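You operate a simulated robot arm through the tools that you are given. There is no shell and no other tool.

You are at the controls of a simulated robot arm. One attempt, no reset.

Task
Lift the basket onto the rack, drain the sink and rinse it out.
Fine: let the basket drip over the sink first; sink ends empty, the black lever under it closed again. Set down upright: steel basket.

The check looks at the end state, three seconds after you hand in, the way a careful person would. Anything else that was tipped, shoved, dropped, spilled or broken makes it a failure.

Robot
A 7-joint arm with a two-finger parallel gripper, fixed in place. Base frame: the origin is on the floor under the middle of its stand, x ahead of it, y to its left, z up. Readings come in cm, rad, newtons and seconds.
It reaches about 137.2 cm from its shoulder. Its first joint turns from -2.601 to 2.601 rad. Payload 3.43 kg.
The TCP is the grasp point between the finger pads, 3 cm short of the fingertips. In the tool frame z runs along the fingers and y along their closing line. Largest opening 9.4 cm; finger width 2.8, thickness 1; the body of the gripper, 5 by 9.6 cm, starts 5.5 cm behind the TCP.
Orientation is told as [roll, pitch, yaw] about the base's x, y, z axes, in that order, counted from this pose: with the fingers straight down and closing along the base's y, the tool's x points along the base's -x, its y along +y and its z along -z.

Tools
- The arm moves only by the tool step_arm. Its argument "deltas" is a list of rows, each a list of 2 entries, a list of its own where there are three numbers: the shift along the tool's x, y, z in cm, then the turn, a rotation vector about the tool's x, y, z in rad. In form: [[[tx, ty, tz], [ax, ay, az]], ...]. A call has 1 to 20 rows; each row shifts and turns the commanded pose from where the row before left it, along the tool's axes as they then stand. "hand" is the gripper command, from -1 (shut) to 1 (fully open), values between in proportion, set as the call begins (left out, the last holds). Rows are played at 5 a second. More than 5 cm and 0.15 rad between two rows, or a gripper value outside its range, and nothing of the call is played. Where a pose cannot be reached the arm comes as near as it can. A force on the tool above 80 N (or 10 N above the force at the start of the call, whichever is more), or a blocked arm, ends the call early, and 0.2 s more pass. The fingers move at their own pace (about 4.5 cm/s each) and stop on an object; they squeeze with about 22 N. The grip force told is the motor's: it shows also when the fingers shut on nothing. Time passes only in rows, and 0.2 s behind the last, so rows that do not move let the fingers close. It gives the time, the measured TCP pose, the force on the tool (base axes), the opening and the grip force at its end, in the units of the frame above (readings bear some noise), with the torque about the TCP (base axes, N m) and any sound that the robot's microphone picked up.
- Cameras (640 x 400 px; columns grow to the right, rows downward): "scene" is fixed at [39.82, -50.02, 155.81]; the picture's right is [-0.31, -0.95, 0.00], its down [-0.84, 0.27, -0.48] and it looks along [0.45, -0.15, -0.88] (base axes); focal length 273 px, centre (320, 200). "wrist" rides on the gripper at [7.6, 1.4, -10.2] in the tool frame; the picture's right is [-0.18, 0.98, 0.00], its down [-0.75, -0.14, -0.64] and it looks along [-0.63, -0.12, 0.77] (tool axes); focal length 243 px, centre (320, 200). There is no depth. A picture from a camera that has moved, and an enlarged one, comes with that camera's place and axes in the base frame and with its lens.
- grab_frame(camera): a new picture of that camera. No time passes.
- zoom(camera, box): a new picture of the part [left, top, right, bottom] of that camera's present view, enlarged. No time passes.
- job_done(): hands the job in; it is judged then, once.

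Nothing tells you positions but the pictures and the camera data. Unless the task says otherwise, let go and move clear before handing in.

The tools are called after "Call:" as name(argument=value, ...) on one line, values as JSON. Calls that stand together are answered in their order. step_arm: Moves the arm, as the interface text tells. Its arguments: {"type":"object","properties":{"deltas":{"type":"array"},"hand":{"type":"number"}},"required":["deltas"]} The other tools are called the same way: grab_frame (camera) takes a picture; zoom (camera, box) takes an enlarged picture of a part of a camera's view; job_done () hands the job in.

At the start:

```text
time_s: 0.0
position: [91.67, -37.02, 117.53]
tcp_rot: [0.001, 0.0, 0.001]
ft_force: [-0.1, 0.0, -1.0]
wrist_torque: [0.01, 0.01, 0.03]
grip_width: 9.38
finger_force: 0.0
```

scene: 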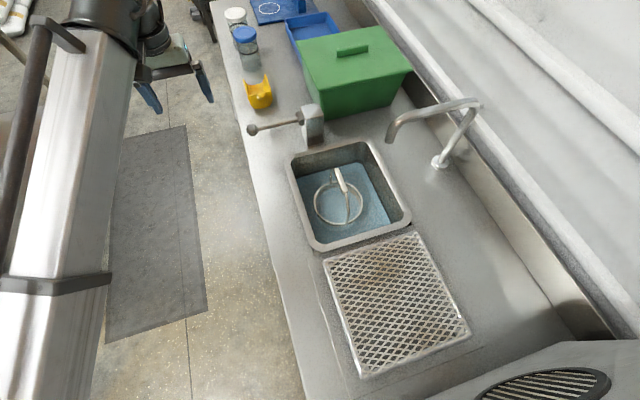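
wrist: 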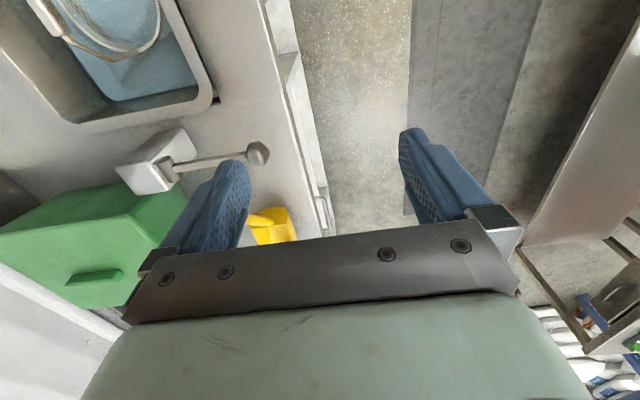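

I see a counter with a sink holding water and a wire basket, a drain rack beside it, a faucet, a lever on a post by the sink, and a green box. I'll look closer before moving anything.

Call:
zoom(camera="scene", box=[270, 120, 430, 260])

Call:
zoom(camera="scene", box=[230, 60, 510, 200])

Call:
zoom(camera="scene", box=[200, 220, 520, 400])

Call:
zoom(camera="wrist", box=[0, 0, 340, 250])

```text
2.86 times, centred on (350, 190) of scene
camera zoom: at [39.82, -50.02, 155.81], right [-0.31, -0.95, 0.0], down [-0.84, 0.27, -0.48], along [0.45, -0.15, -0.88], focal length 779 px, centre (234, 229)
```

zoom: 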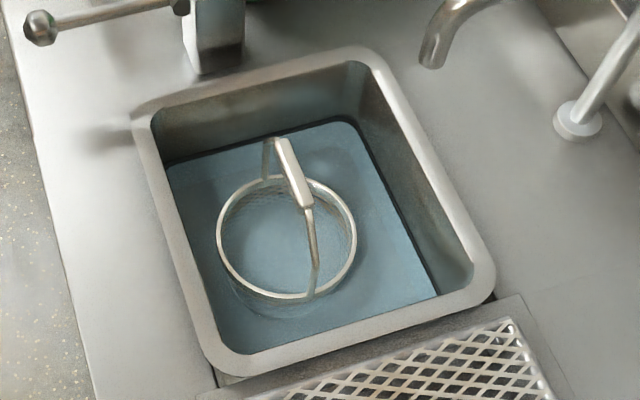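

```text
2.29 times, centred on (370, 130) of scene
camera zoom: at [39.82, -50.02, 155.81], right [-0.31, -0.95, 0.0], down [-0.84, 0.27, -0.48], along [0.45, -0.15, -0.88], focal length 624 px, centre (206, 360)
```

zoom: 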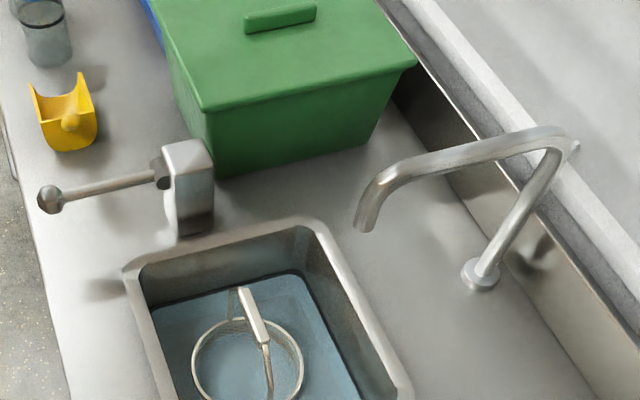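

```text
2.00 times, centred on (360, 310) of scene
camera zoom: at [39.82, -50.02, 155.81], right [-0.31, -0.95, 0.0], down [-0.84, 0.27, -0.48], along [0.45, -0.15, -0.88], focal length 546 px, centre (240, -20)
```

zoom: 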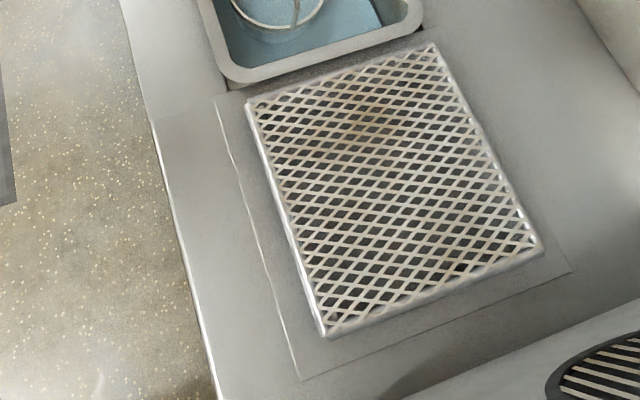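

```text
1.60 times, centred on (170, 125) of wrist
camera zoom: at [83.94, -35.64, 127.81], right [0.18, 0.98, 0.0], down [0.75, -0.14, 0.64], along [0.63, -0.12, -0.77], focal length 388 px, centre (560, 320)
```

zoom: 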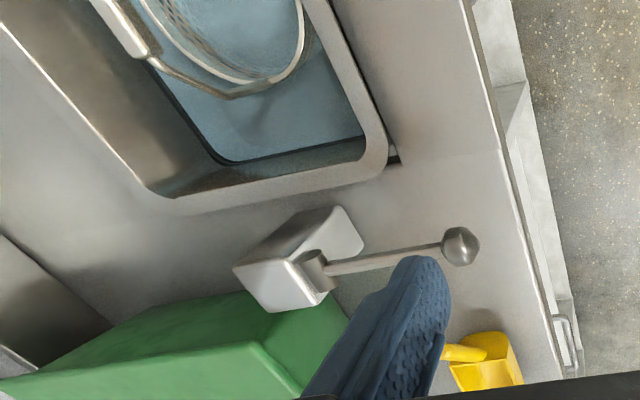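

The counter top sits near z≈85 with its front edge at y≈-45. I put the sink at x 61–93, y -84…-56, the rack at x 31–57, and the ball lever near (100,-48,95). Next I'll pull the arm back from the counter and turn the wrist camera to find the black lever under the sink.

Call:
step_arm(deltas=[[[2.45, 2.83, 1.67], [0, 0, 0]], [[2.45, 2.83, 1.67], [0, 0, 0]], [[2.45, 2.83, 1.67], [0, 0, 0]], [[2.45, 2.83, 1.67], [0, 0, 0]], [[2.45, 2.83, 1.67], [0, 0, 0]], [[2.45, 2.83, 1.67], [0, 0, 0]], [[0, 0, 0], [0, 0, 0.145]], [[0, 0, 0], [0, 0, 0.145]], [[0, 0, 0], [0, 0, 0.145]], [[0, 0, 0], [0, 0, 0.145]], [[0, 0, 0], [0, 0, 0.145]], [[0, 0, 0], [0, 0, 0.145]], [[0, 0, 0], [0, 0, 0.145]], [[0, 0, 0], [0, 0, 0.145]], [[0, 0, 0], [0, 0, 0.145]], [[0, 0, 0], [0, 0, 0.145]], [[0, 0, 0], [0, 0, 0.12]]])

Call:
grab_frame(camera="wrist")

Call:
grab_frame(camera="scene")

```text
time_s: 3.6
position: [76.83, -20.07, 107.52]
tcp_rot: [0.0, 0.0, -1.572]
ft_force: [0.6, -0.2, 0.3]
wrist_torque: [-0.03, -0.02, 0.0]
grip_width: 9.41
finger_force: 0.1
```

```text
taken
camera wrist: at [78.29, -12.52, 117.75], right [0.98, -0.19, 0.0], down [-0.14, -0.75, 0.64], along [-0.12, -0.63, -0.77], focal length 243 px, centre (320, 200)
```

wrist: 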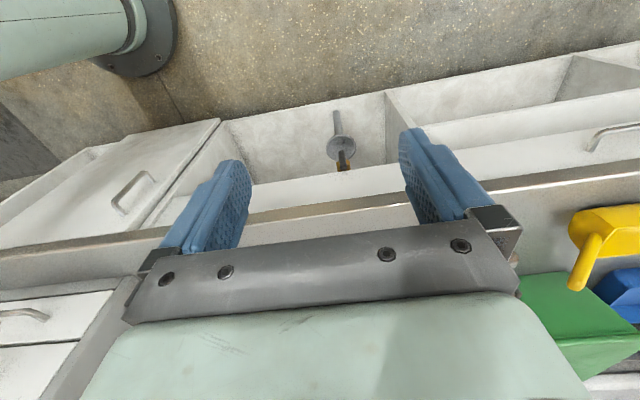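

```text
taken
```

scene: 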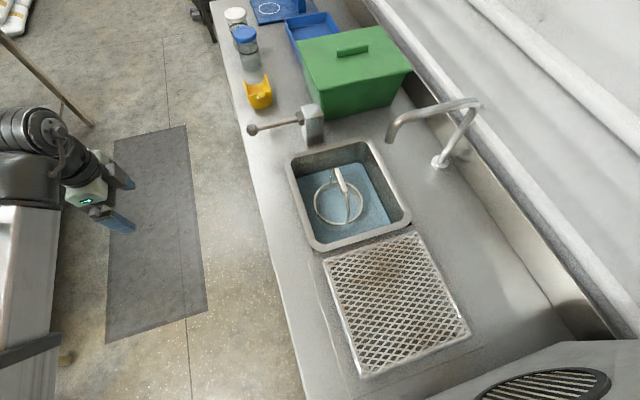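

The wrist view is upside down and shows an open bay under the sink, with a drain pipe and valve standing in it. I'll zoom in on that.

Call:
zoom(camera="wrist", box=[220, 70, 420, 220])

Call:
zoom(camera="wrist", box=[440, 120, 640, 400])

```text
2.67 times, centred on (320, 145) of wrist
camera zoom: at [78.29, -12.52, 117.75], right [0.98, -0.19, 0.0], down [-0.14, -0.75, 0.64], along [-0.12, -0.63, -0.77], focal length 647 px, centre (320, 347)
```

zoom: 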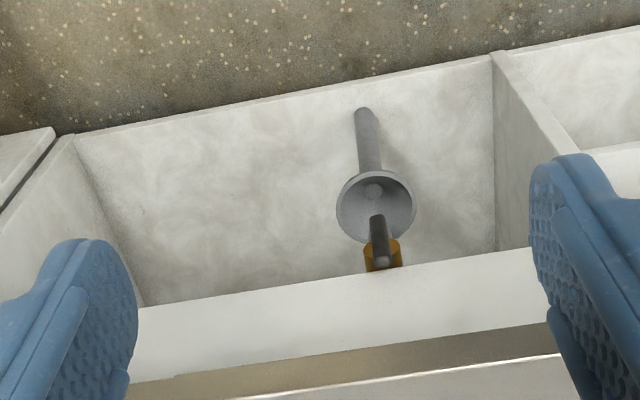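

```text
1.43 times, centred on (540, 260) of wrist
camera zoom: at [78.29, -12.52, 117.75], right [0.98, -0.19, 0.0], down [-0.14, -0.75, 0.64], along [-0.12, -0.63, -0.77], focal length 347 px, centre (6, 114)
```

zoom: 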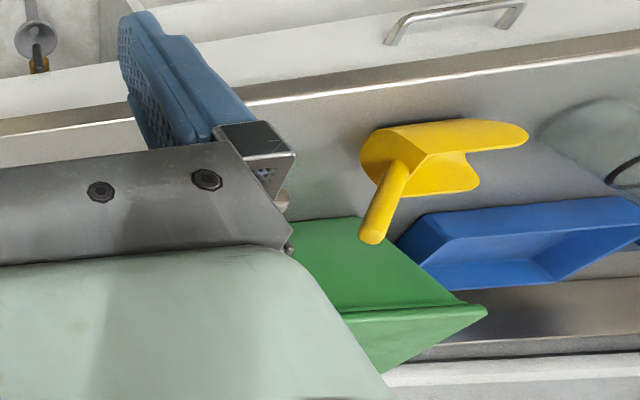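

There's a dark lever above a funnel inside the bay. I'll lower the arm in front of the counter and tilt the camera to look more level at it.

Call:
step_arm(deltas=[[[1.6, 0, 4.5], [0, 0, 0]], [[1.6, 0, 4.5], [0, 0, 0]], [[1.6, 0, 4.5], [0, 0, 0]], [[1.6, 0, 4.5], [0, 0, 0]], [[1.6, 0, 4.5], [0, 0, 0]], [[1.6, 0, 4.5], [0, 0, 0]], [[0, 0, 0], [0, -0.15, 0]], [[0, 0, 0], [0, -0.15, 0]], [[0, 0, 0], [0, -0.15, 0]], [[0, 0, 0], [0, -0.15, 0]]])

Call:
grab_frame(camera="wrist")

Call:
grab_frame(camera="scene")

```text
time_s: 5.8
position: [76.89, -10.4, 80.54]
tcp_rot: [-0.001, -0.603, -1.57]
ft_force: [-0.5, 0.1, 0.2]
wrist_torque: [0.0, 0.01, -0.02]
grip_width: 9.39
finger_force: 0.1
```

```text
taken
camera wrist: at [78.32, 1.62, 84.76], right [0.98, -0.15, 0.1], down [-0.14, -0.26, 0.96], along [-0.12, -0.95, -0.27], focal length 243 px, centre (320, 200)
```

wrist: 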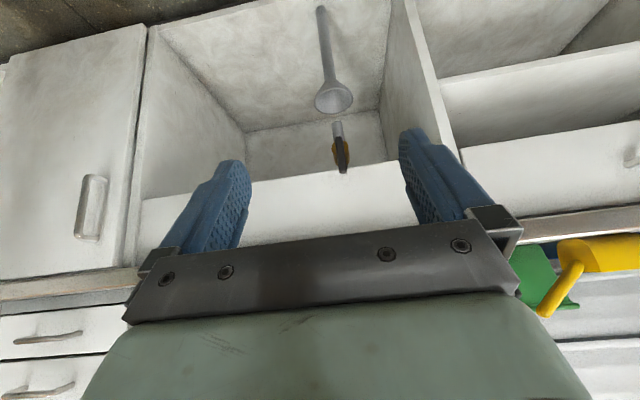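

```text
taken
```

scene: 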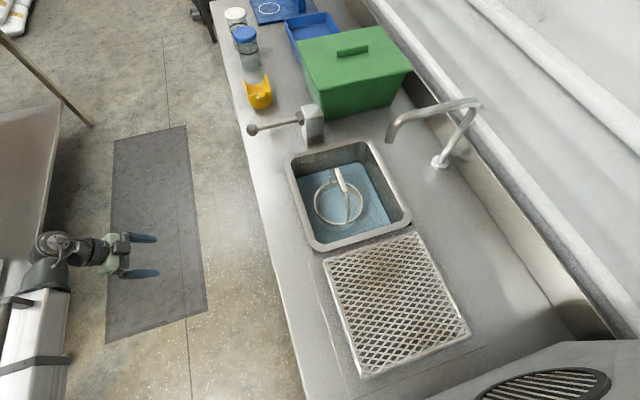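

Call:
zoom(camera="wrist", box=[260, 60, 420, 200])

```text
2.86 times, centred on (340, 130) of wrist
camera zoom: at [78.32, 1.62, 84.76], right [0.98, -0.15, 0.1], down [-0.14, -0.26, 0.96], along [-0.12, -0.95, -0.27], focal length 693 px, centre (263, 400)
```

zoom: 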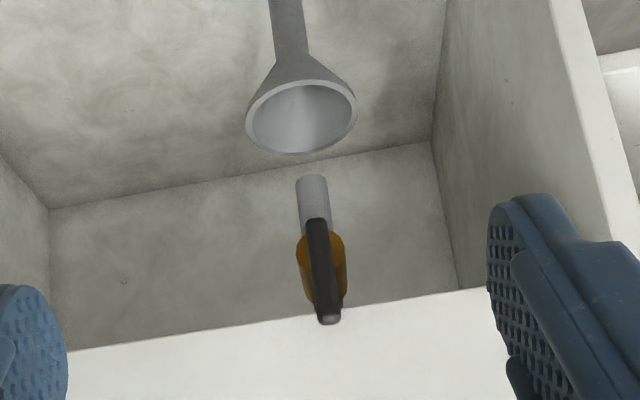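

The lever sits below the counter edge around x≈78, y≈-46, but whether it points out or hangs down is unclear. I'll go lower and flatter for a second viewing angle.

Call:
step_arm(deltas=[[[2.27, 0, 3.3], [0, 0, 0]], [[2.27, 0, 3.3], [0, 0, 0]], [[2.27, 0, 3.3], [0, 0, 0]], [[2.27, 0, 3.3], [0, 0, 0]], [[2.27, 0, 3.3], [0, 0, 0]], [[0, 0, 0], [0, -0.15, 0]], [[0, 0, 0], [0, -0.15, 0]]])

Call:
grab_frame(camera="wrist")

Call:
zoom(camera="wrist", box=[260, 60, 420, 200])

```text
time_s: 7.4
position: [76.89, -10.39, 60.5]
tcp_rot: [0.0, -0.902, -1.571]
ft_force: [-0.2, 0.1, -0.4]
wrist_torque: [0.02, 0.02, 0.01]
grip_width: 9.4
finger_force: 0.1
```

```text
taken
camera wrist: at [78.2, 2.35, 60.88], right [0.98, -0.11, 0.14], down [-0.14, 0.04, 0.99], along [-0.12, -0.99, 0.02], focal length 243 px, centre (320, 200)
```

wrist: 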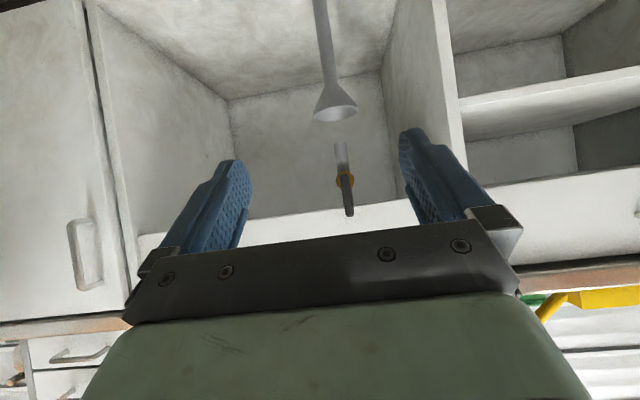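

```text
2.86 times, centred on (340, 130) of wrist
camera zoom: at [78.2, 2.35, 60.88], right [0.98, -0.11, 0.14], down [-0.14, 0.04, 0.99], along [-0.12, -0.99, 0.02], focal length 693 px, centre (263, 400)
```

zoom: 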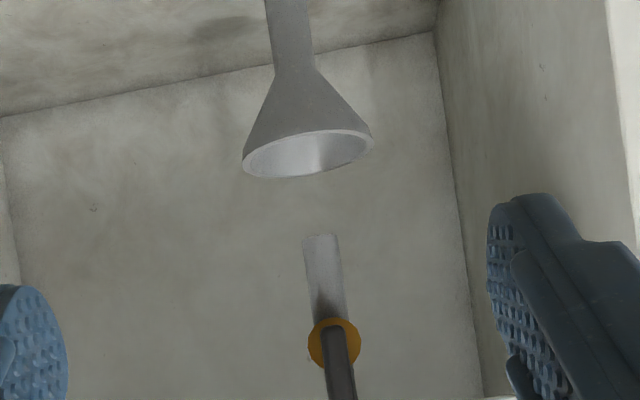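

Call:
zoom(camera="wrist", box=[300, 130, 400, 230])

```text
4.00 times, centred on (350, 180) of wrist
camera zoom: at [78.2, 2.35, 60.88], right [0.98, -0.11, 0.14], down [-0.14, 0.04, 0.99], along [-0.12, -0.99, 0.02], focal length 970 px, centre (200, 280)
```

zoom: 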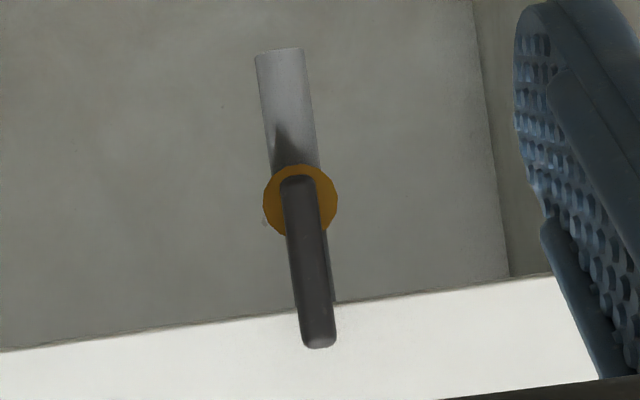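

The lever is upright in front of the apron: pivot near (78,-46,58.5), tip near z≈65.7, with the outlet pipe above a funnel. Next I'll come back up with the fingers pointing down and look at the basket and tap from above.

Call:
step_arm(deltas=[[[0, 0, 0], [0, 0.15, 0]], [[0, 0, 0], [0, 0.15, 0]], [[0, 0, 0], [0, 0.15, 0]], [[0, 0, 0], [0, 0.15, 0]], [[0, 0, 0], [0, 0.15, 0]], [[0, 0, 0], [0, 0.15, 0]], [[0, 0, -5], [0, 0, 0]], [[0, 0, -5], [0, 0, 0]], [[0, 0, -5], [0, 0, 0]], [[0, 0, -5], [0, 0, 0]], [[0, 0, -5], [0, 0, 0]], [[0, 0, -5], [0, 0, 0]], [[0, 0, -5], [0, 0, 0]], [[0, 0, -5], [0, 0, 0]], [[0, 0, -5], [0, 0, 0]], [[0, 0, -5], [0, 0, 0]], [[0, 0, -5], [0, 0, 0]], [[0, 0, -5], [0, 0, 0]]])

Call:
step_arm(deltas=[[[0, 0, 0], [0, 0, -0.145]], [[0, 0, 0], [0, 0, -0.145]], [[0, 0, 0], [0, 0, -0.145]], [[0, 0, 0], [0, 0, -0.145]], [[0, 0, 0], [0, 0, -0.145]], [[0, 0, 0], [0, 0, -0.145]], [[0, 0, 0], [0, 0, -0.145]], [[0, 0, 0], [0, 0, -0.145]], [[0, 0, 0], [0, 0, -0.145]], [[0, 0, 0], [0, 0, -0.145]], [[0, 0, 0], [0, 0, -0.12]], [[4, -2.5, 0], [0, 0, 0]], [[4, -2.5, 0], [0, 0, 0]], [[4, -2.5, 0], [0, 0, 0]], [[4, -2.5, 0], [0, 0, 0]]])

Call:
grab_frame(camera="wrist")

Call:
grab_frame(camera="scene")

```text
time_s: 11.2
position: [78.36, -10.47, 117.73]
tcp_rot: [0.033, -0.004, -1.57]
ft_force: [0.7, -0.2, -1.1]
wrist_torque: [0.0, -0.02, 0.01]
grip_width: 9.41
finger_force: 0.1
out of reach, approached as far as the arm can: row 18
```

```text
time_s: 13.3
position: [79.46, -10.7, 115.96]
tcp_rot: [0.001, -0.023, -0.247]
ft_force: [4.4, -4.0, -5.3]
wrist_torque: [0.31, -0.04, 0.22]
grip_width: 9.39
finger_force: 0.2
out of reach, approached as far as the arm can: row 1, 2
stopped in row 10: the force on the tool passed its limit at 95 N (the readings are from after the stop); the commanded pose is now the measured one
```

```text
taken
camera wrist: at [72.17, -7.5, 126.13], right [0.42, 0.91, 0.01], down [0.68, -0.32, 0.66], along [0.6, -0.27, -0.75], focal length 243 px, centre (320, 200)
```

wrist: 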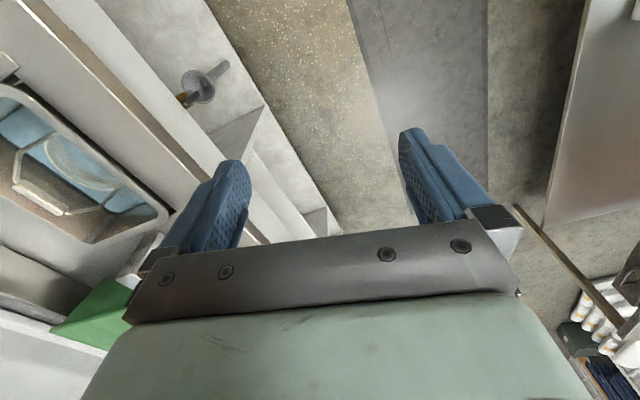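

```text
taken
```

scene: 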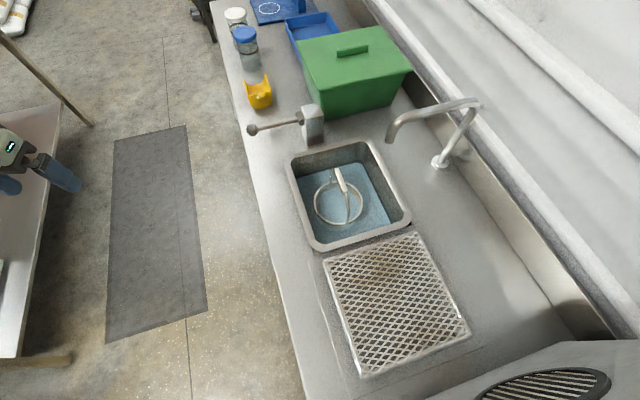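

The call was stopped by a force spike while the wrist was turning near a reach limit. Nothing on the counter looks moved. I'll read the force at rest before moving on.

Call:
step_arm(deltas=[[[0, 0, 0], [0, 0, 0]], [[0, 0, 0], [0, 0, 0]]])

Call:
grab_frame(camera="scene")

```text
time_s: 13.9
position: [79.33, -10.74, 116.01]
tcp_rot: [0.004, -0.022, -0.249]
ft_force: [5.6, -2.2, -9.5]
wrist_torque: [0.03, -0.25, 0.03]
grip_width: 9.41
finger_force: 0.0
```

```text
taken
```

scene: 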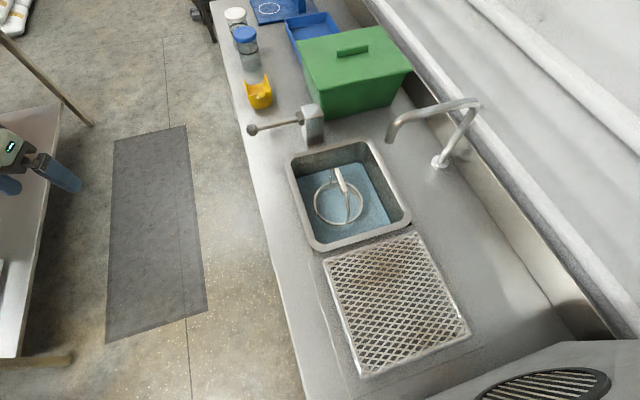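

There's still about 11 N on the tool, so the folded wrist is probably pressing against the arm itself. I'll ease outward toward the starting spot, which was free.

Call:
step_arm(deltas=[[[-1.1, -1.27, 0], [0, 0, 0]], [[-1.1, -1.27, 0], [0, 0, 0]], [[-1.1, -1.27, 0], [0, 0, 0]], [[-1.1, -1.27, 0], [0, 0, 0]]])

Call:
grab_frame(camera="scene")

Call:
grab_frame(camera="wrist")

```text
time_s: 14.9
position: [82.42, -16.75, 116.01]
tcp_rot: [0.005, -0.021, -0.25]
ft_force: [-0.3, 0.2, 0.1]
wrist_torque: [0.03, -0.02, -0.02]
grip_width: 9.4
finger_force: 0.1
```

```text
taken
```

scene: 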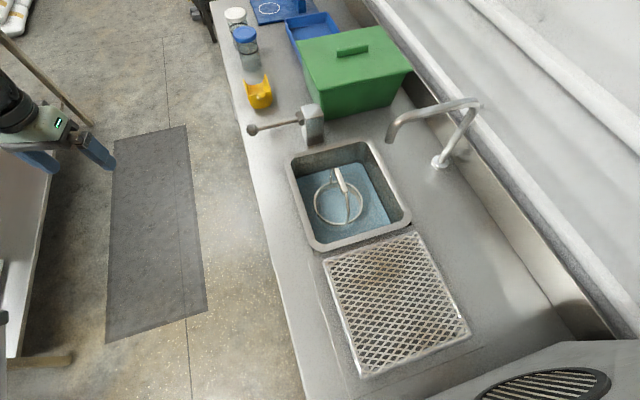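

```text
taken
camera wrist: at [75.15, -13.48, 126.13], right [0.42, 0.91, 0.01], down [0.68, -0.32, 0.66], along [0.6, -0.27, -0.75], focal length 243 px, centre (320, 200)
```

wrist: 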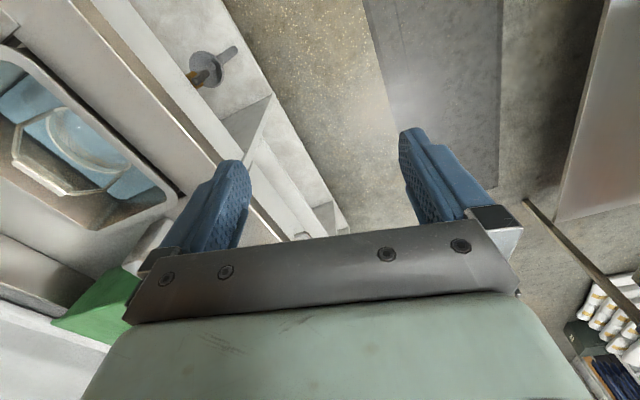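

The arm is free again; that was its own link at close range, so I'll keep away from y>-15 when high. Next I'll square up the yaw and move over the sink side for a look at the basket and tap.

Call:
step_arm(deltas=[[[0, -3, 0], [0, 0.01, -0.125]], [[0, -3, 0], [0, 0.01, -0.125]], [[2, -4, 0.5], [0, 0, 0]], [[2, -4, 0.5], [0, 0, 0]], [[2, -4, 0.5], [0, 0, 0]], [[2, -4, 0.5], [0, 0, 0]], [[2, -4, 0.5], [0, 0, 0]], [[2, -4, 0.5], [0, 0, 0]], [[2, -4, 0.5], [0, 0, 0]], [[3, -3, 0.5], [0, 0, 0]], [[3, -3, 0], [0, 0, 0]], [[3, -2, 0], [0, 0, 0]]])

Call:
grab_frame(camera="wrist")

Call:
grab_frame(camera="scene")

```text
time_s: 17.5
position: [58.43, -58.79, 111.95]
tcp_rot: [-0.001, -0.003, 0.003]
ft_force: [-0.2, 0.0, -0.4]
wrist_torque: [-0.02, 0.01, -0.02]
grip_width: 9.38
finger_force: 0.0
```

```text
taken
camera wrist: at [50.82, -57.32, 122.3], right [0.18, 0.98, 0.0], down [0.75, -0.14, 0.64], along [0.63, -0.12, -0.77], focal length 243 px, centre (320, 200)
```

wrist: 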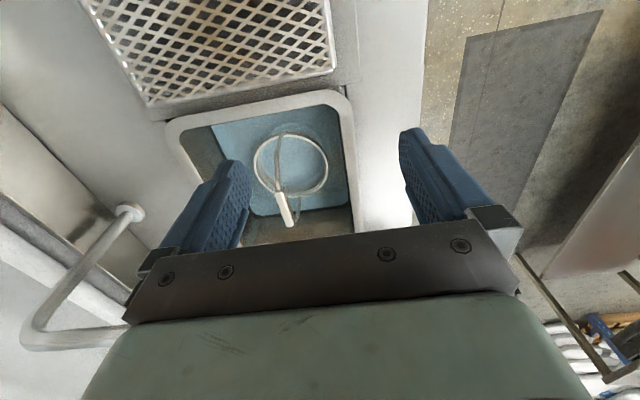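

```text
taken
```

scene: 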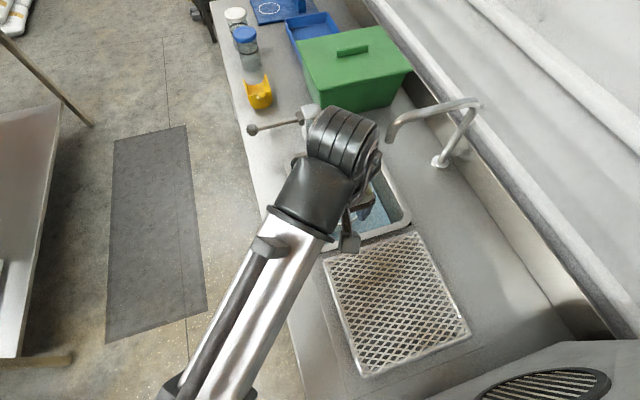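

Call:
zoom(camera="wrist", box=[220, 100, 380, 240])

Call:
zoom(camera="wrist", box=[0, 180, 160, 370])

```text
2.86 times, centred on (300, 170) of wrist
camera zoom: at [50.82, -57.32, 122.3], right [0.18, 0.98, 0.0], down [0.75, -0.14, 0.64], along [0.63, -0.12, -0.77], focal length 693 px, centre (377, 286)
```

zoom: 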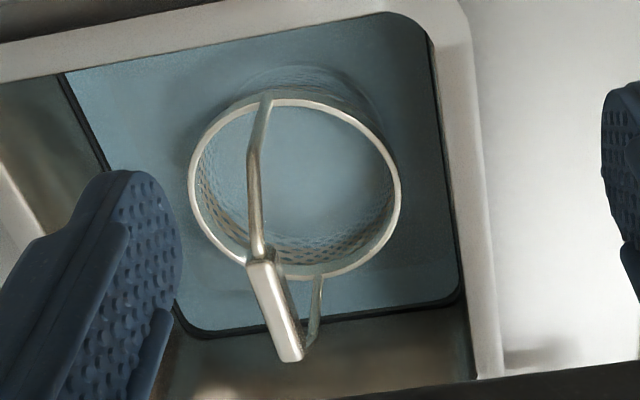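

```text
2.11 times, centred on (80, 275) of wrist
camera zoom: at [50.82, -57.32, 122.3], right [0.18, 0.98, 0.0], down [0.75, -0.14, 0.64], along [0.63, -0.12, -0.77], focal length 511 px, centre (825, 42)
```

zoom: 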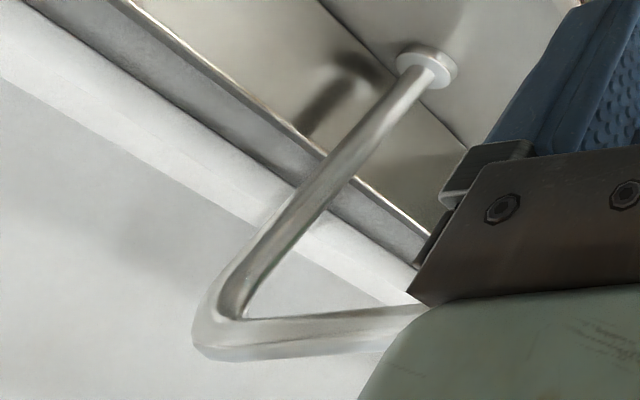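

The basket's rim centre is near (77,-68.7,77), and its grip bar runs along x at about (77.5,-68.7,90). The spout ends near (78,-81,103). I'll hover above the handle to check the alignment.

Call:
step_arm(deltas=[[[-3.7, -1.98, 1.2], [0, 0, 0]], [[-3.7, -1.98, 1.2], [0, 0, 0]], [[-3.7, -1.98, 1.2], [0, 0, 0]], [[-3.7, -1.98, 1.2], [0, 0, 0]], [[-3.7, -1.98, 1.2], [0, 0, 0]]])

Call:
grab_frame(camera="wrist")

Call:
grab_frame(camera="scene")

```text
time_s: 18.7
position: [77.06, -68.47, 106.36]
tcp_rot: [0.0, 0.0, 0.002]
ft_force: [0.6, -0.3, 0.2]
wrist_torque: [-0.04, -0.02, 0.0]
grip_width: 9.4
finger_force: 0.1
```

```text
taken
camera wrist: at [69.39, -67.16, 116.64], right [0.18, 0.98, 0.0], down [0.75, -0.14, 0.64], along [0.63, -0.12, -0.77], focal length 243 px, centre (320, 200)
```

wrist: 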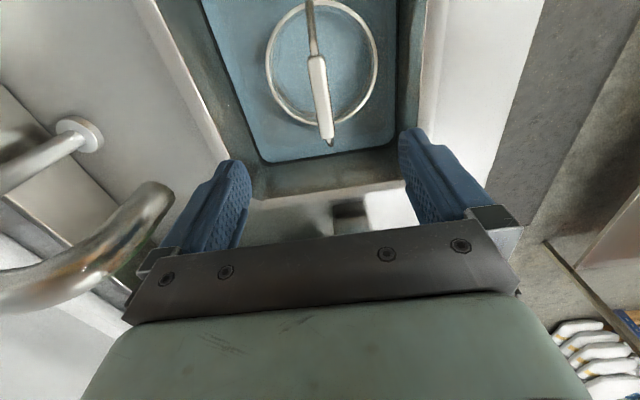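

```text
taken
```

scene: 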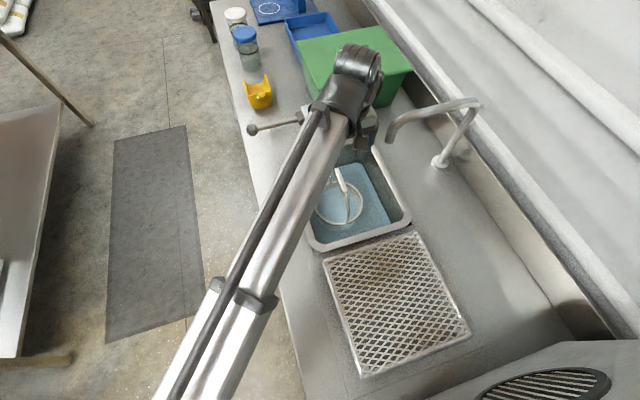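

The handle bar lies straight under the open fingers, x 74–82 at y≈-68.5. I'll descend to it and close.

Call:
step_arm(deltas=[[[0, 0, 3], [0, 0, 0]], [[0, 0, 3], [0, 0, 0]], [[0, 0, 3], [0, 0, 0]], [[0, 0, 2], [0, 0, 0]], [[0, 0, 1], [0, 0, 0]]], hand=1)

Call:
grab_frame(camera="wrist")

Call:
grab_frame(camera="scene")

```text
time_s: 19.9
position: [76.88, -68.54, 94.08]
tcp_rot: [-0.001, -0.001, 0.002]
ft_force: [-0.4, 0.6, -0.6]
wrist_torque: [0.02, 0.01, -0.02]
grip_width: 9.4
finger_force: 0.1
```

```text
taken
camera wrist: at [69.24, -67.18, 104.46], right [0.18, 0.98, 0.0], down [0.75, -0.14, 0.64], along [0.63, -0.12, -0.77], focal length 243 px, centre (320, 200)
```

wrist: 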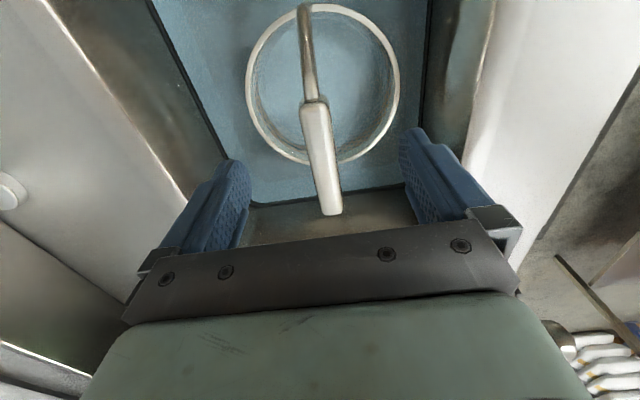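

```text
taken
```

scene: 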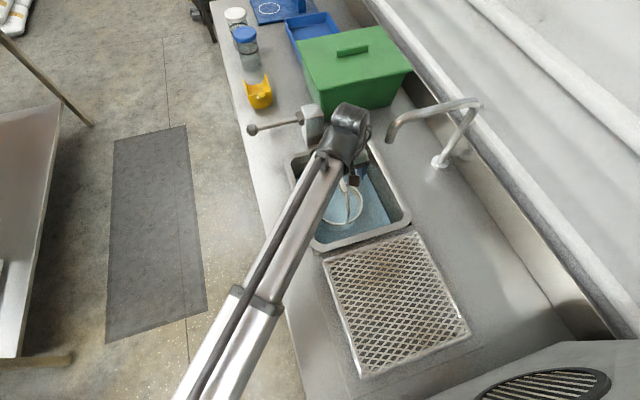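

Call:
step_arm(deltas=[[[0, 0, 1.5], [0, 0, 0]], [[0, 0, 1.5], [0, 0, 0]], [[0, 0, 1], [0, 0, 0]]])

Call:
grab_frame(camera="wrist")

```text
time_s: 20.7
position: [76.85, -68.55, 90.2]
tcp_rot: [0.001, -0.001, 0.002]
ft_force: [-0.2, 0.3, 0.1]
wrist_torque: [-0.05, 0.0, -0.01]
grip_width: 9.4
finger_force: 0.1
```

```text
taken
camera wrist: at [69.27, -67.17, 100.43], right [0.18, 0.98, 0.0], down [0.75, -0.14, 0.64], along [0.63, -0.12, -0.77], focal length 243 px, centre (320, 200)
```

wrist: 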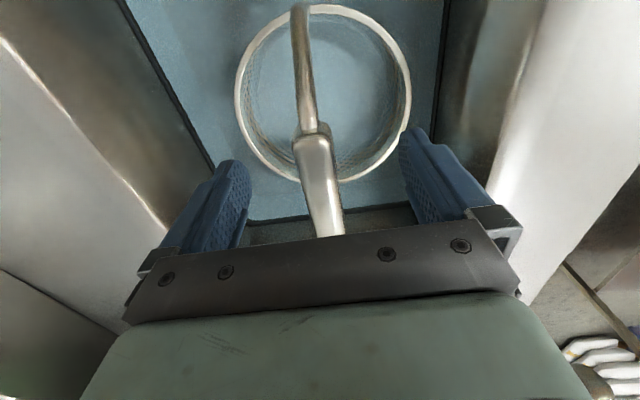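

The bar runs right through the grasp point, so I'll close on it now.

Call:
step_arm(deltas=[[[0, 0, 0], [0, 0, 0]], [[0, 0, 0], [0, 0, 0]], [[0, 0, 0], [0, 0, 0]], [[0, 0, 0], [0, 0, 0]], [[0, 0, 0], [0, 0, 0]], [[0, 0, 0], [0, 0, 0]], [[0, 0, 0], [0, 0, 0]]], hand=-1)

Call:
grab_frame(camera="wrist")

```text
time_s: 22.3
position: [76.96, -68.51, 90.21]
tcp_rot: [0.0, -0.002, 0.001]
ft_force: [-1.6, 3.2, 1.1]
wrist_torque: [0.17, 0.08, 0.0]
grip_width: 2.25
finger_force: 22.4
```

```text
taken
camera wrist: at [69.27, -67.16, 100.44], right [0.18, 0.98, 0.0], down [0.75, -0.14, 0.64], along [0.63, -0.12, -0.77], focal length 243 px, centre (320, 200)
```

wrist: 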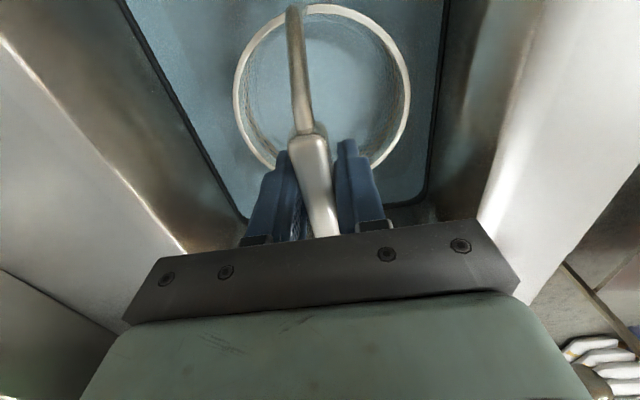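

The bar is held at 2.25 cm opening with 22 N. I'll lift slowly and straight up.

Call:
step_arm(deltas=[[[0, 0, -0.5], [0, 0, 0]], [[0, 0, -1], [0, 0, 0]], [[0, 0, -1], [0, 0, 0]], [[0, 0, -1], [0, 0, 0]], [[0, 0, -1], [0, 0, 0]], [[0, 0, -1], [0, 0, 0]], [[0, 0, -1], [0, 0, 0]], [[0, 0, -1], [0, 0, 0]], [[0, 0, -1], [0, 0, 0]], [[0, 0, -1], [0, 0, 0]], [[0, 0, -1], [0, 0, 0]], [[0, 0, -1], [0, 0, 0]]])

Call:
grab_frame(camera="wrist")

Call:
grab_frame(camera="scene")

```text
time_s: 24.9
position: [76.94, -68.62, 101.57]
tcp_rot: [-0.001, -0.003, 0.003]
ft_force: [-0.1, 0.8, -8.7]
wrist_torque: [0.01, 0.05, 0.03]
grip_width: 2.27
finger_force: 22.4
```

```text
taken
camera wrist: at [69.3, -67.21, 111.9], right [0.18, 0.98, 0.0], down [0.75, -0.14, 0.64], along [0.63, -0.12, -0.77], focal length 243 px, centre (320, 200)
```

wrist: 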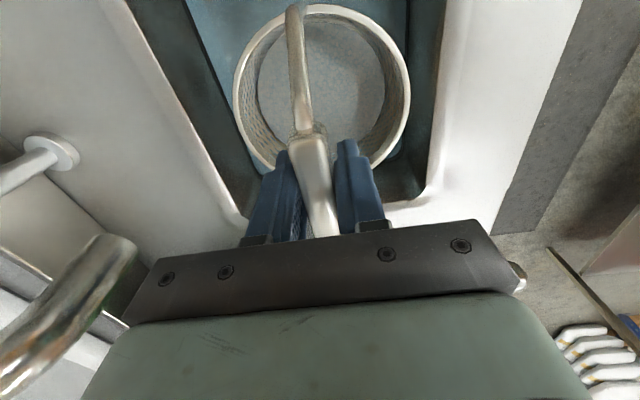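

```text
taken
```

scene: 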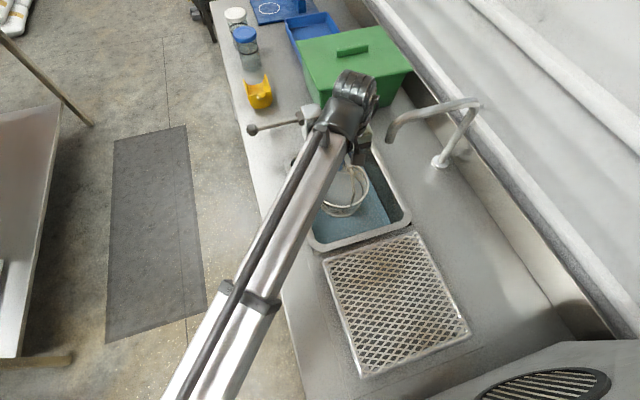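

The basket hangs level at about 0.9 kg. I'll check whether its bottom is clear of the water.

Call:
zoom(camera="scene", box=[290, 130, 430, 260])

Call:
zoom(camera="wrist", box=[200, 0, 450, 200])

```text
3.08 times, centred on (360, 195) of scene
camera zoom: at [39.82, -50.02, 155.81], right [-0.31, -0.95, 0.0], down [-0.84, 0.27, -0.48], along [0.45, -0.15, -0.88], focal length 839 px, centre (197, 215)
```

zoom: 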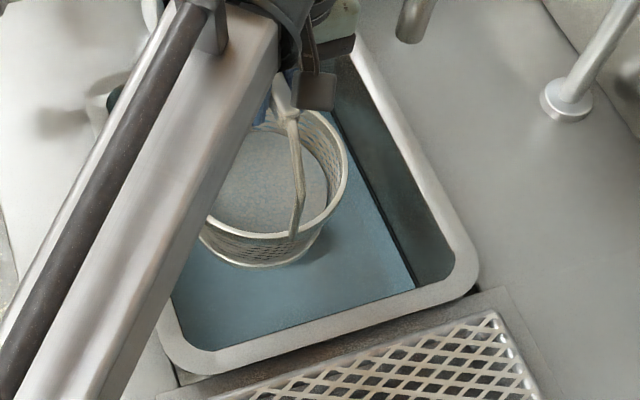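

```text
2.00 times, centred on (325, 100) of wrist
camera zoom: at [69.3, -67.21, 111.9], right [0.18, 0.98, 0.0], down [0.75, -0.14, 0.64], along [0.63, -0.12, -0.77], focal length 485 px, centre (310, 400)
```

zoom: 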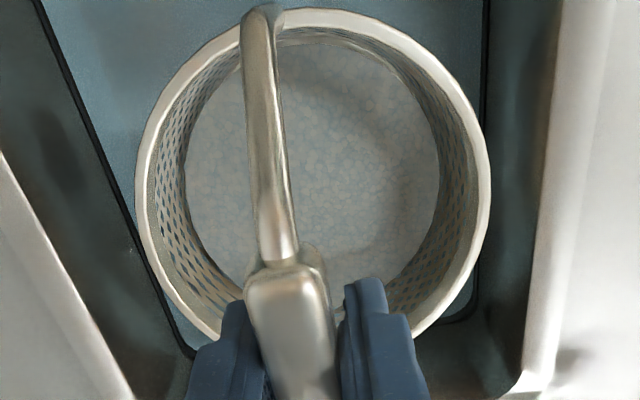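

The basket's bottom is about 6 cm above the water and still over the sink. I'll hold it here to drip and watch the weight.

Call:
step_arm(deltas=[[[0, 0, 0], [0, 0, 0]], [[0, 0, 0], [0, 0, 0]], [[0, 0, 0], [0, 0, 0]], [[0, 0, 0], [0, 0, 0]], [[0, 0, 0], [0, 0, 0]], [[0, 0, 0], [0, 0, 0]], [[0, 0, 0], [0, 0, 0]], [[0, 0, 0], [0, 0, 0]], [[0, 0, 0], [0, 0, 0]], [[0, 0, 0], [0, 0, 0]], [[0, 0, 0], [0, 0, 0]], [[0, 0, 0], [0, 0, 0]], [[0, 0, 0], [0, 0, 0]], [[0, 0, 0], [0, 0, 0]], [[0, 0, 0], [0, 0, 0]], [[0, 0, 0], [0, 0, 0]], [[0, 0, 0], [0, 0, 0]], [[0, 0, 0], [0, 0, 0]], [[0, 0, 0], [0, 0, 0]], [[0, 0, 0], [0, 0, 0]]])

Call:
zoom(camera="wrist", box=[200, 0, 450, 200])

Call:
zoom(camera="scene", box=[290, 130, 430, 260])

```text
time_s: 29.1
position: [76.95, -68.61, 101.58]
tcp_rot: [-0.001, -0.002, 0.002]
ft_force: [-0.3, -0.2, -7.2]
wrist_torque: [0.01, 0.04, 0.01]
grip_width: 2.25
finger_force: 21.7
```

```text
2.00 times, centred on (325, 100) of wrist
camera zoom: at [69.29, -67.2, 111.87], right [0.18, 0.98, 0.0], down [0.75, -0.14, 0.64], along [0.63, -0.12, -0.77], focal length 485 px, centre (310, 400)
```

zoom: 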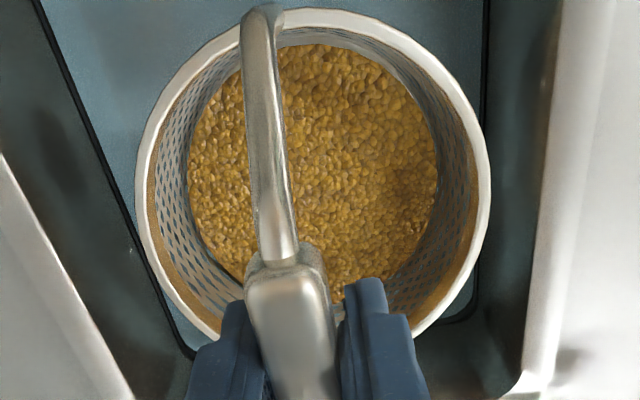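

```text
3.08 times, centred on (360, 195) of scene
camera zoom: at [39.82, -50.02, 155.81], right [-0.31, -0.95, 0.0], down [-0.84, 0.27, -0.48], along [0.45, -0.15, -0.88], focal length 839 px, centre (197, 215)
```

zoom: 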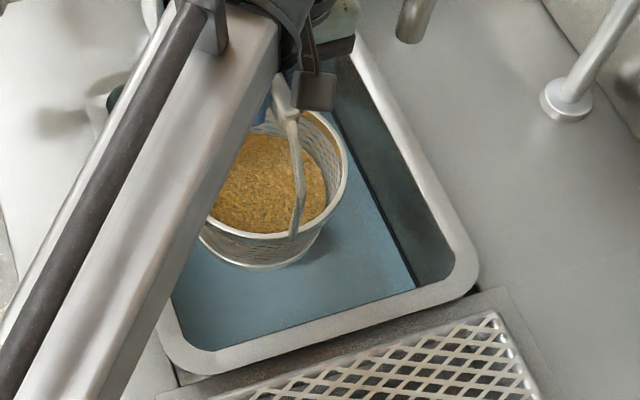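

The water has run out of the basket and left brown grain inside. The weight fell from 8.7 to 7.2 N, so I'll keep holding until it settles.

Call:
step_arm(deltas=[[[0, 0, 0], [0, 0, 0]], [[0, 0, 0], [0, 0, 0]], [[0, 0, 0], [0, 0, 0]], [[0, 0, 0], [0, 0, 0]], [[0, 0, 0], [0, 0, 0]], [[0, 0, 0], [0, 0, 0]], [[0, 0, 0], [0, 0, 0]], [[0, 0, 0], [0, 0, 0]], [[0, 0, 0], [0, 0, 0]], [[0, 0, 0], [0, 0, 0]], [[0, 0, 0], [0, 0, 0]], [[0, 0, 0], [0, 0, 0]], [[0, 0, 0], [0, 0, 0]], [[0, 0, 0], [0, 0, 0]], [[0, 0, 0], [0, 0, 0]], [[0, 0, 0], [0, 0, 0]], [[0, 0, 0], [0, 0, 0]], [[0, 0, 0], [0, 0, 0]], [[0, 0, 0], [0, 0, 0]], [[0, 0, 0], [0, 0, 0]]])

Call:
step_arm(deltas=[[[0, 0, 0], [0, 0, 0]], [[0, 0, 0], [0, 0, 0]], [[0, 0, 0], [0, 0, 0]], [[0, 0, 0], [0, 0, 0]], [[0, 0, 0], [0, 0, 0]], [[0, 0, 0], [0, 0, 0]], [[0, 0, 0], [0, 0, 0]], [[0, 0, 0], [0, 0, 0]], [[0, 0, 0], [0, 0, 0]], [[0, 0, 0], [0, 0, 0]], [[0, 0, 0], [0, 0, 0]], [[0, 0, 0], [0, 0, 0]], [[0, 0, 0], [0, 0, 0]], [[0, 0, 0], [0, 0, 0]], [[0, 0, 0], [0, 0, 0]], [[0, 0, 0], [0, 0, 0]], [[0, 0, 0], [0, 0, 0]], [[0, 0, 0], [0, 0, 0]], [[0, 0, 0], [0, 0, 0]], [[0, 0, 0], [0, 0, 0]]])

Call:
zoom(camera="scene", box=[290, 130, 430, 260])

```text
time_s: 33.3
position: [76.89, -68.66, 101.55]
tcp_rot: [0.001, -0.002, 0.003]
ft_force: [0.2, -0.2, -8.6]
wrist_torque: [0.03, 0.03, -0.03]
grip_width: 2.24
finger_force: 21.4
```

```text
time_s: 37.5
position: [76.93, -68.54, 101.53]
tcp_rot: [0.002, -0.001, 0.001]
ft_force: [-0.3, -0.1, -8.1]
wrist_torque: [0.04, 0.05, -0.04]
grip_width: 2.24
finger_force: 22.1
```

```text
3.08 times, centred on (360, 195) of scene
camera zoom: at [39.82, -50.02, 155.81], right [-0.31, -0.95, 0.0], down [-0.84, 0.27, -0.48], along [0.45, -0.15, -0.88], focal length 839 px, centre (197, 215)
```

zoom: 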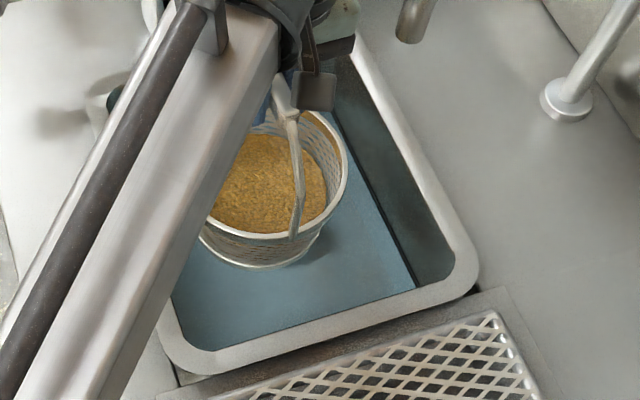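

The weight has held at about 8 N for over 8 s, so the dripping is done. I'll raise the basket clear of the rim and carry it slowly toward the rack centre at (44.5,-70.5).

Call:
step_arm(deltas=[[[0, 0, -0.5], [0, 0, 0]], [[0, 0, -1], [0, 0, 0]], [[0, 0, -1], [0, 0, 0]], [[0, 0, -1], [0, 0, 0]], [[0, 0, -1], [0, 0, 0]], [[0, 0, -1], [0, 0, 0]], [[0, 0, -1], [0, 0, 0]], [[0, 0, -1], [0, 0, 0]], [[0, 0, -1], [0, 0, 0]], [[0, 0, -1], [0, 0, 0]], [[0, 0, -0.5], [0, 0, 0]]])

Call:
grab_frame(camera="scene")

```text
time_s: 39.9
position: [76.96, -68.61, 111.53]
tcp_rot: [-0.001, -0.002, 0.003]
ft_force: [0.9, -0.1, -8.8]
wrist_torque: [0.0, 0.05, 0.01]
grip_width: 2.26
finger_force: 22.2
```

```text
taken
```

scene: 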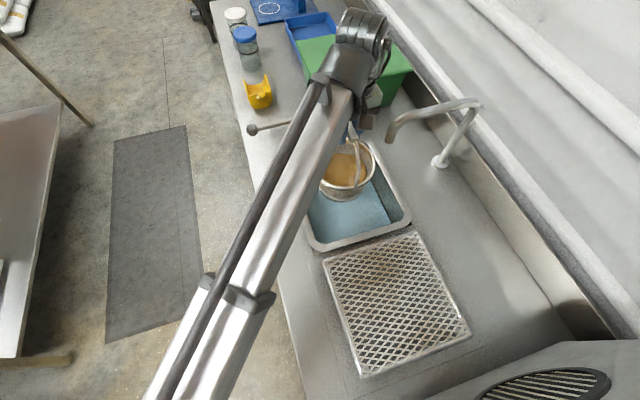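

Call:
step_arm(deltas=[[[0.5, 0, 0], [0, 0, 0]], [[1, -0.1, 0], [0, 0, 0]], [[1.5, -0.1, 0], [0, 0, 0]], [[2, -0.1, 0], [0, 0, 0]], [[2, -0.1, 0], [0, 0, 0]], [[2, -0.1, 0], [0, 0, 0]], [[2, -0.1, 0], [0, 0, 0]], [[2, -0.1, 0], [0, 0, 0]], [[2, -0.1, 0], [0, 0, 0]], [[2, -0.1, 0], [0, 0, 0]], [[2, -0.1, 0], [0, 0, 0]], [[2, -0.1, 0], [0, 0, 0]], [[2, -0.1, 0], [0, 0, 0]], [[2, -0.1, 0], [0, 0, 0]], [[2, -0.1, 0], [0, 0, 0]], [[2, -0.1, 0], [0, 0, 0]], [[1.5, -0.1, 0], [0, 0, 0]], [[1, -0.1, 0], [0, 0, 0]], [[0.5, -0.1, 0], [0, 0, 0]], [[0, 0, 0], [0, 0, 0]]])

Call:
grab_frame(camera="scene")

Call:
grab_frame(camera="wrist")

```text
time_s: 44.1
position: [45.0, -70.44, 111.39]
tcp_rot: [0.0, -0.002, 0.0]
ft_force: [-0.4, 0.3, -7.5]
wrist_torque: [-0.01, 0.06, 0.0]
grip_width: 2.25
finger_force: 21.8
```

```text
taken
```

scene: 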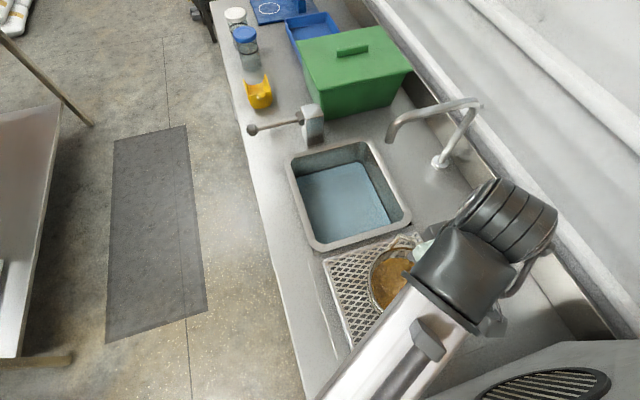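

```text
taken
camera wrist: at [37.33, -69.03, 121.71], right [0.18, 0.98, 0.0], down [0.75, -0.14, 0.64], along [0.63, -0.12, -0.77], focal length 243 px, centre (320, 200)
```

wrist: 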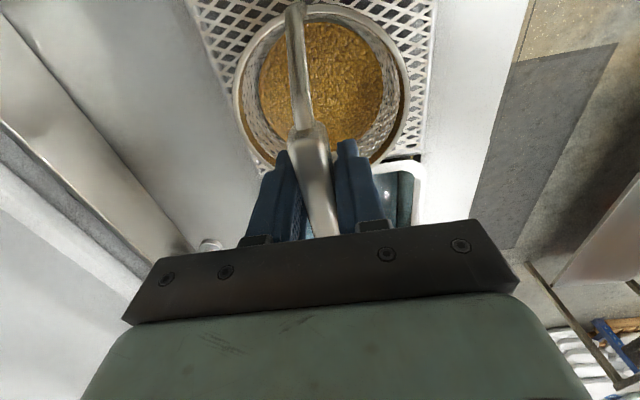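

The basket hangs over the middle of the rack, which spans y -83.6 to -56.5. I'll lower it in small steps and feel for contact.

Call:
step_arm(deltas=[[[0, 0, 0.5], [0, 0, 0]], [[0, 0, 1], [0, 0, 0]], [[0, 0, 1], [0, 0, 0]], [[0, 0, 0.5], [0, 0, 0]], [[0, 0, 0], [0, 0, 0]]])

Call:
grab_frame(camera="scene")

Call:
zoom(camera="scene", box=[300, 220, 480, 380])

```text
time_s: 45.3
position: [44.94, -70.44, 108.78]
tcp_rot: [-0.001, -0.001, 0.002]
ft_force: [-0.1, 1.3, 14.6]
wrist_torque: [0.06, 0.01, 0.02]
grip_width: 2.27
finger_force: 21.8
```

```text
taken
```

scene: 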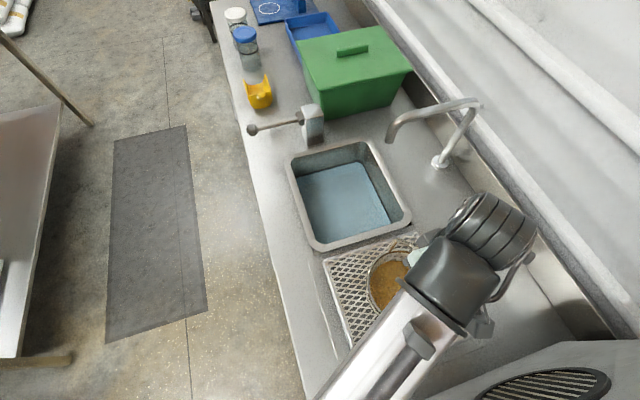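

```text
2.50 times, centred on (390, 300) of scene
camera zoom: at [39.82, -50.02, 155.81], right [-0.31, -0.95, 0.0], down [-0.84, 0.27, -0.48], along [0.45, -0.15, -0.88], focal length 682 px, centre (145, -50)
```

zoom: 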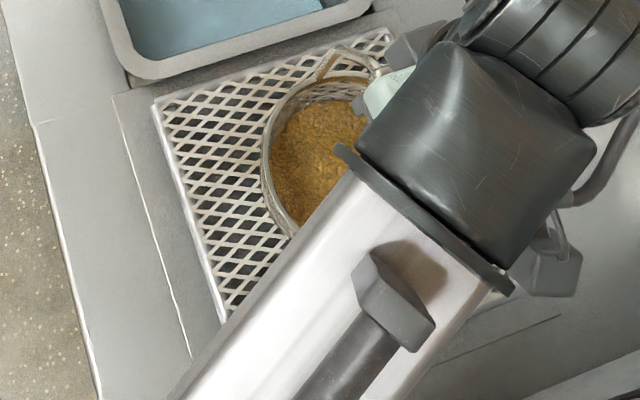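

It has touched down, and I'm pressing lightly at 14.6 N. I'll ease up a few millimetres to unload it before letting go.

Call:
step_arm(deltas=[[[0, 0, -0.2], [0, 0, 0]], [[0, 0, -0.2], [0, 0, 0]], [[0, 0, 0], [0, 0, 0]]])

Call:
grab_frame(camera="wrist")

```text
time_s: 46.1
position: [45.08, -70.42, 108.8]
tcp_rot: [0.0, -0.001, 0.0]
ft_force: [-0.1, 0.0, -8.1]
wrist_torque: [0.0, 0.04, 0.0]
grip_width: 2.27
finger_force: 21.8
```

```text
taken
camera wrist: at [37.33, -69.08, 119.17], right [0.18, 0.98, 0.0], down [0.75, -0.14, 0.64], along [0.63, -0.12, -0.77], focal length 243 px, centre (320, 200)
```

wrist: 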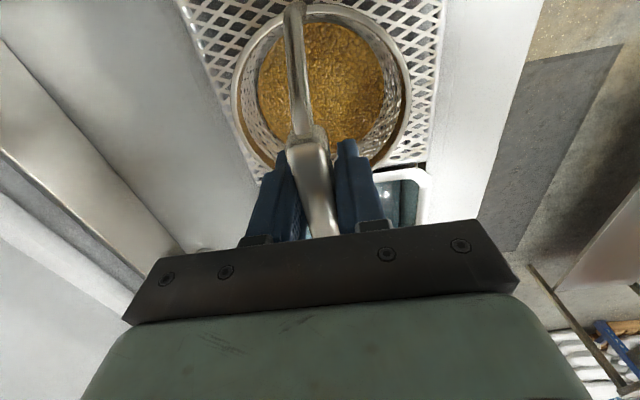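

Call:
step_arm(deltas=[[[0, 0, 0.1], [0, 0, 0]], [[0, 0, 0.1], [0, 0, 0]], [[0, 0, 0], [0, 0, 0]]])

```text
time_s: 46.9
position: [45.02, -70.33, 108.73]
tcp_rot: [-0.001, -0.001, 0.002]
ft_force: [0.0, 0.9, -5.4]
wrist_torque: [0.02, -0.18, 0.02]
grip_width: 2.23
finger_force: 21.7
```

Call:
step_arm(deltas=[[[0, 0, 0.1], [0, 0, 0]], [[0, 0, 0], [0, 0, 0]], [[0, 0, 0], [0, 0, 0]]])

```text
time_s: 47.7
position: [44.96, -70.44, 108.74]
tcp_rot: [-0.001, -0.004, 0.002]
ft_force: [2.9, 1.0, 7.3]
wrist_torque: [-0.04, -0.01, -0.03]
grip_width: 2.24
finger_force: 21.6
```

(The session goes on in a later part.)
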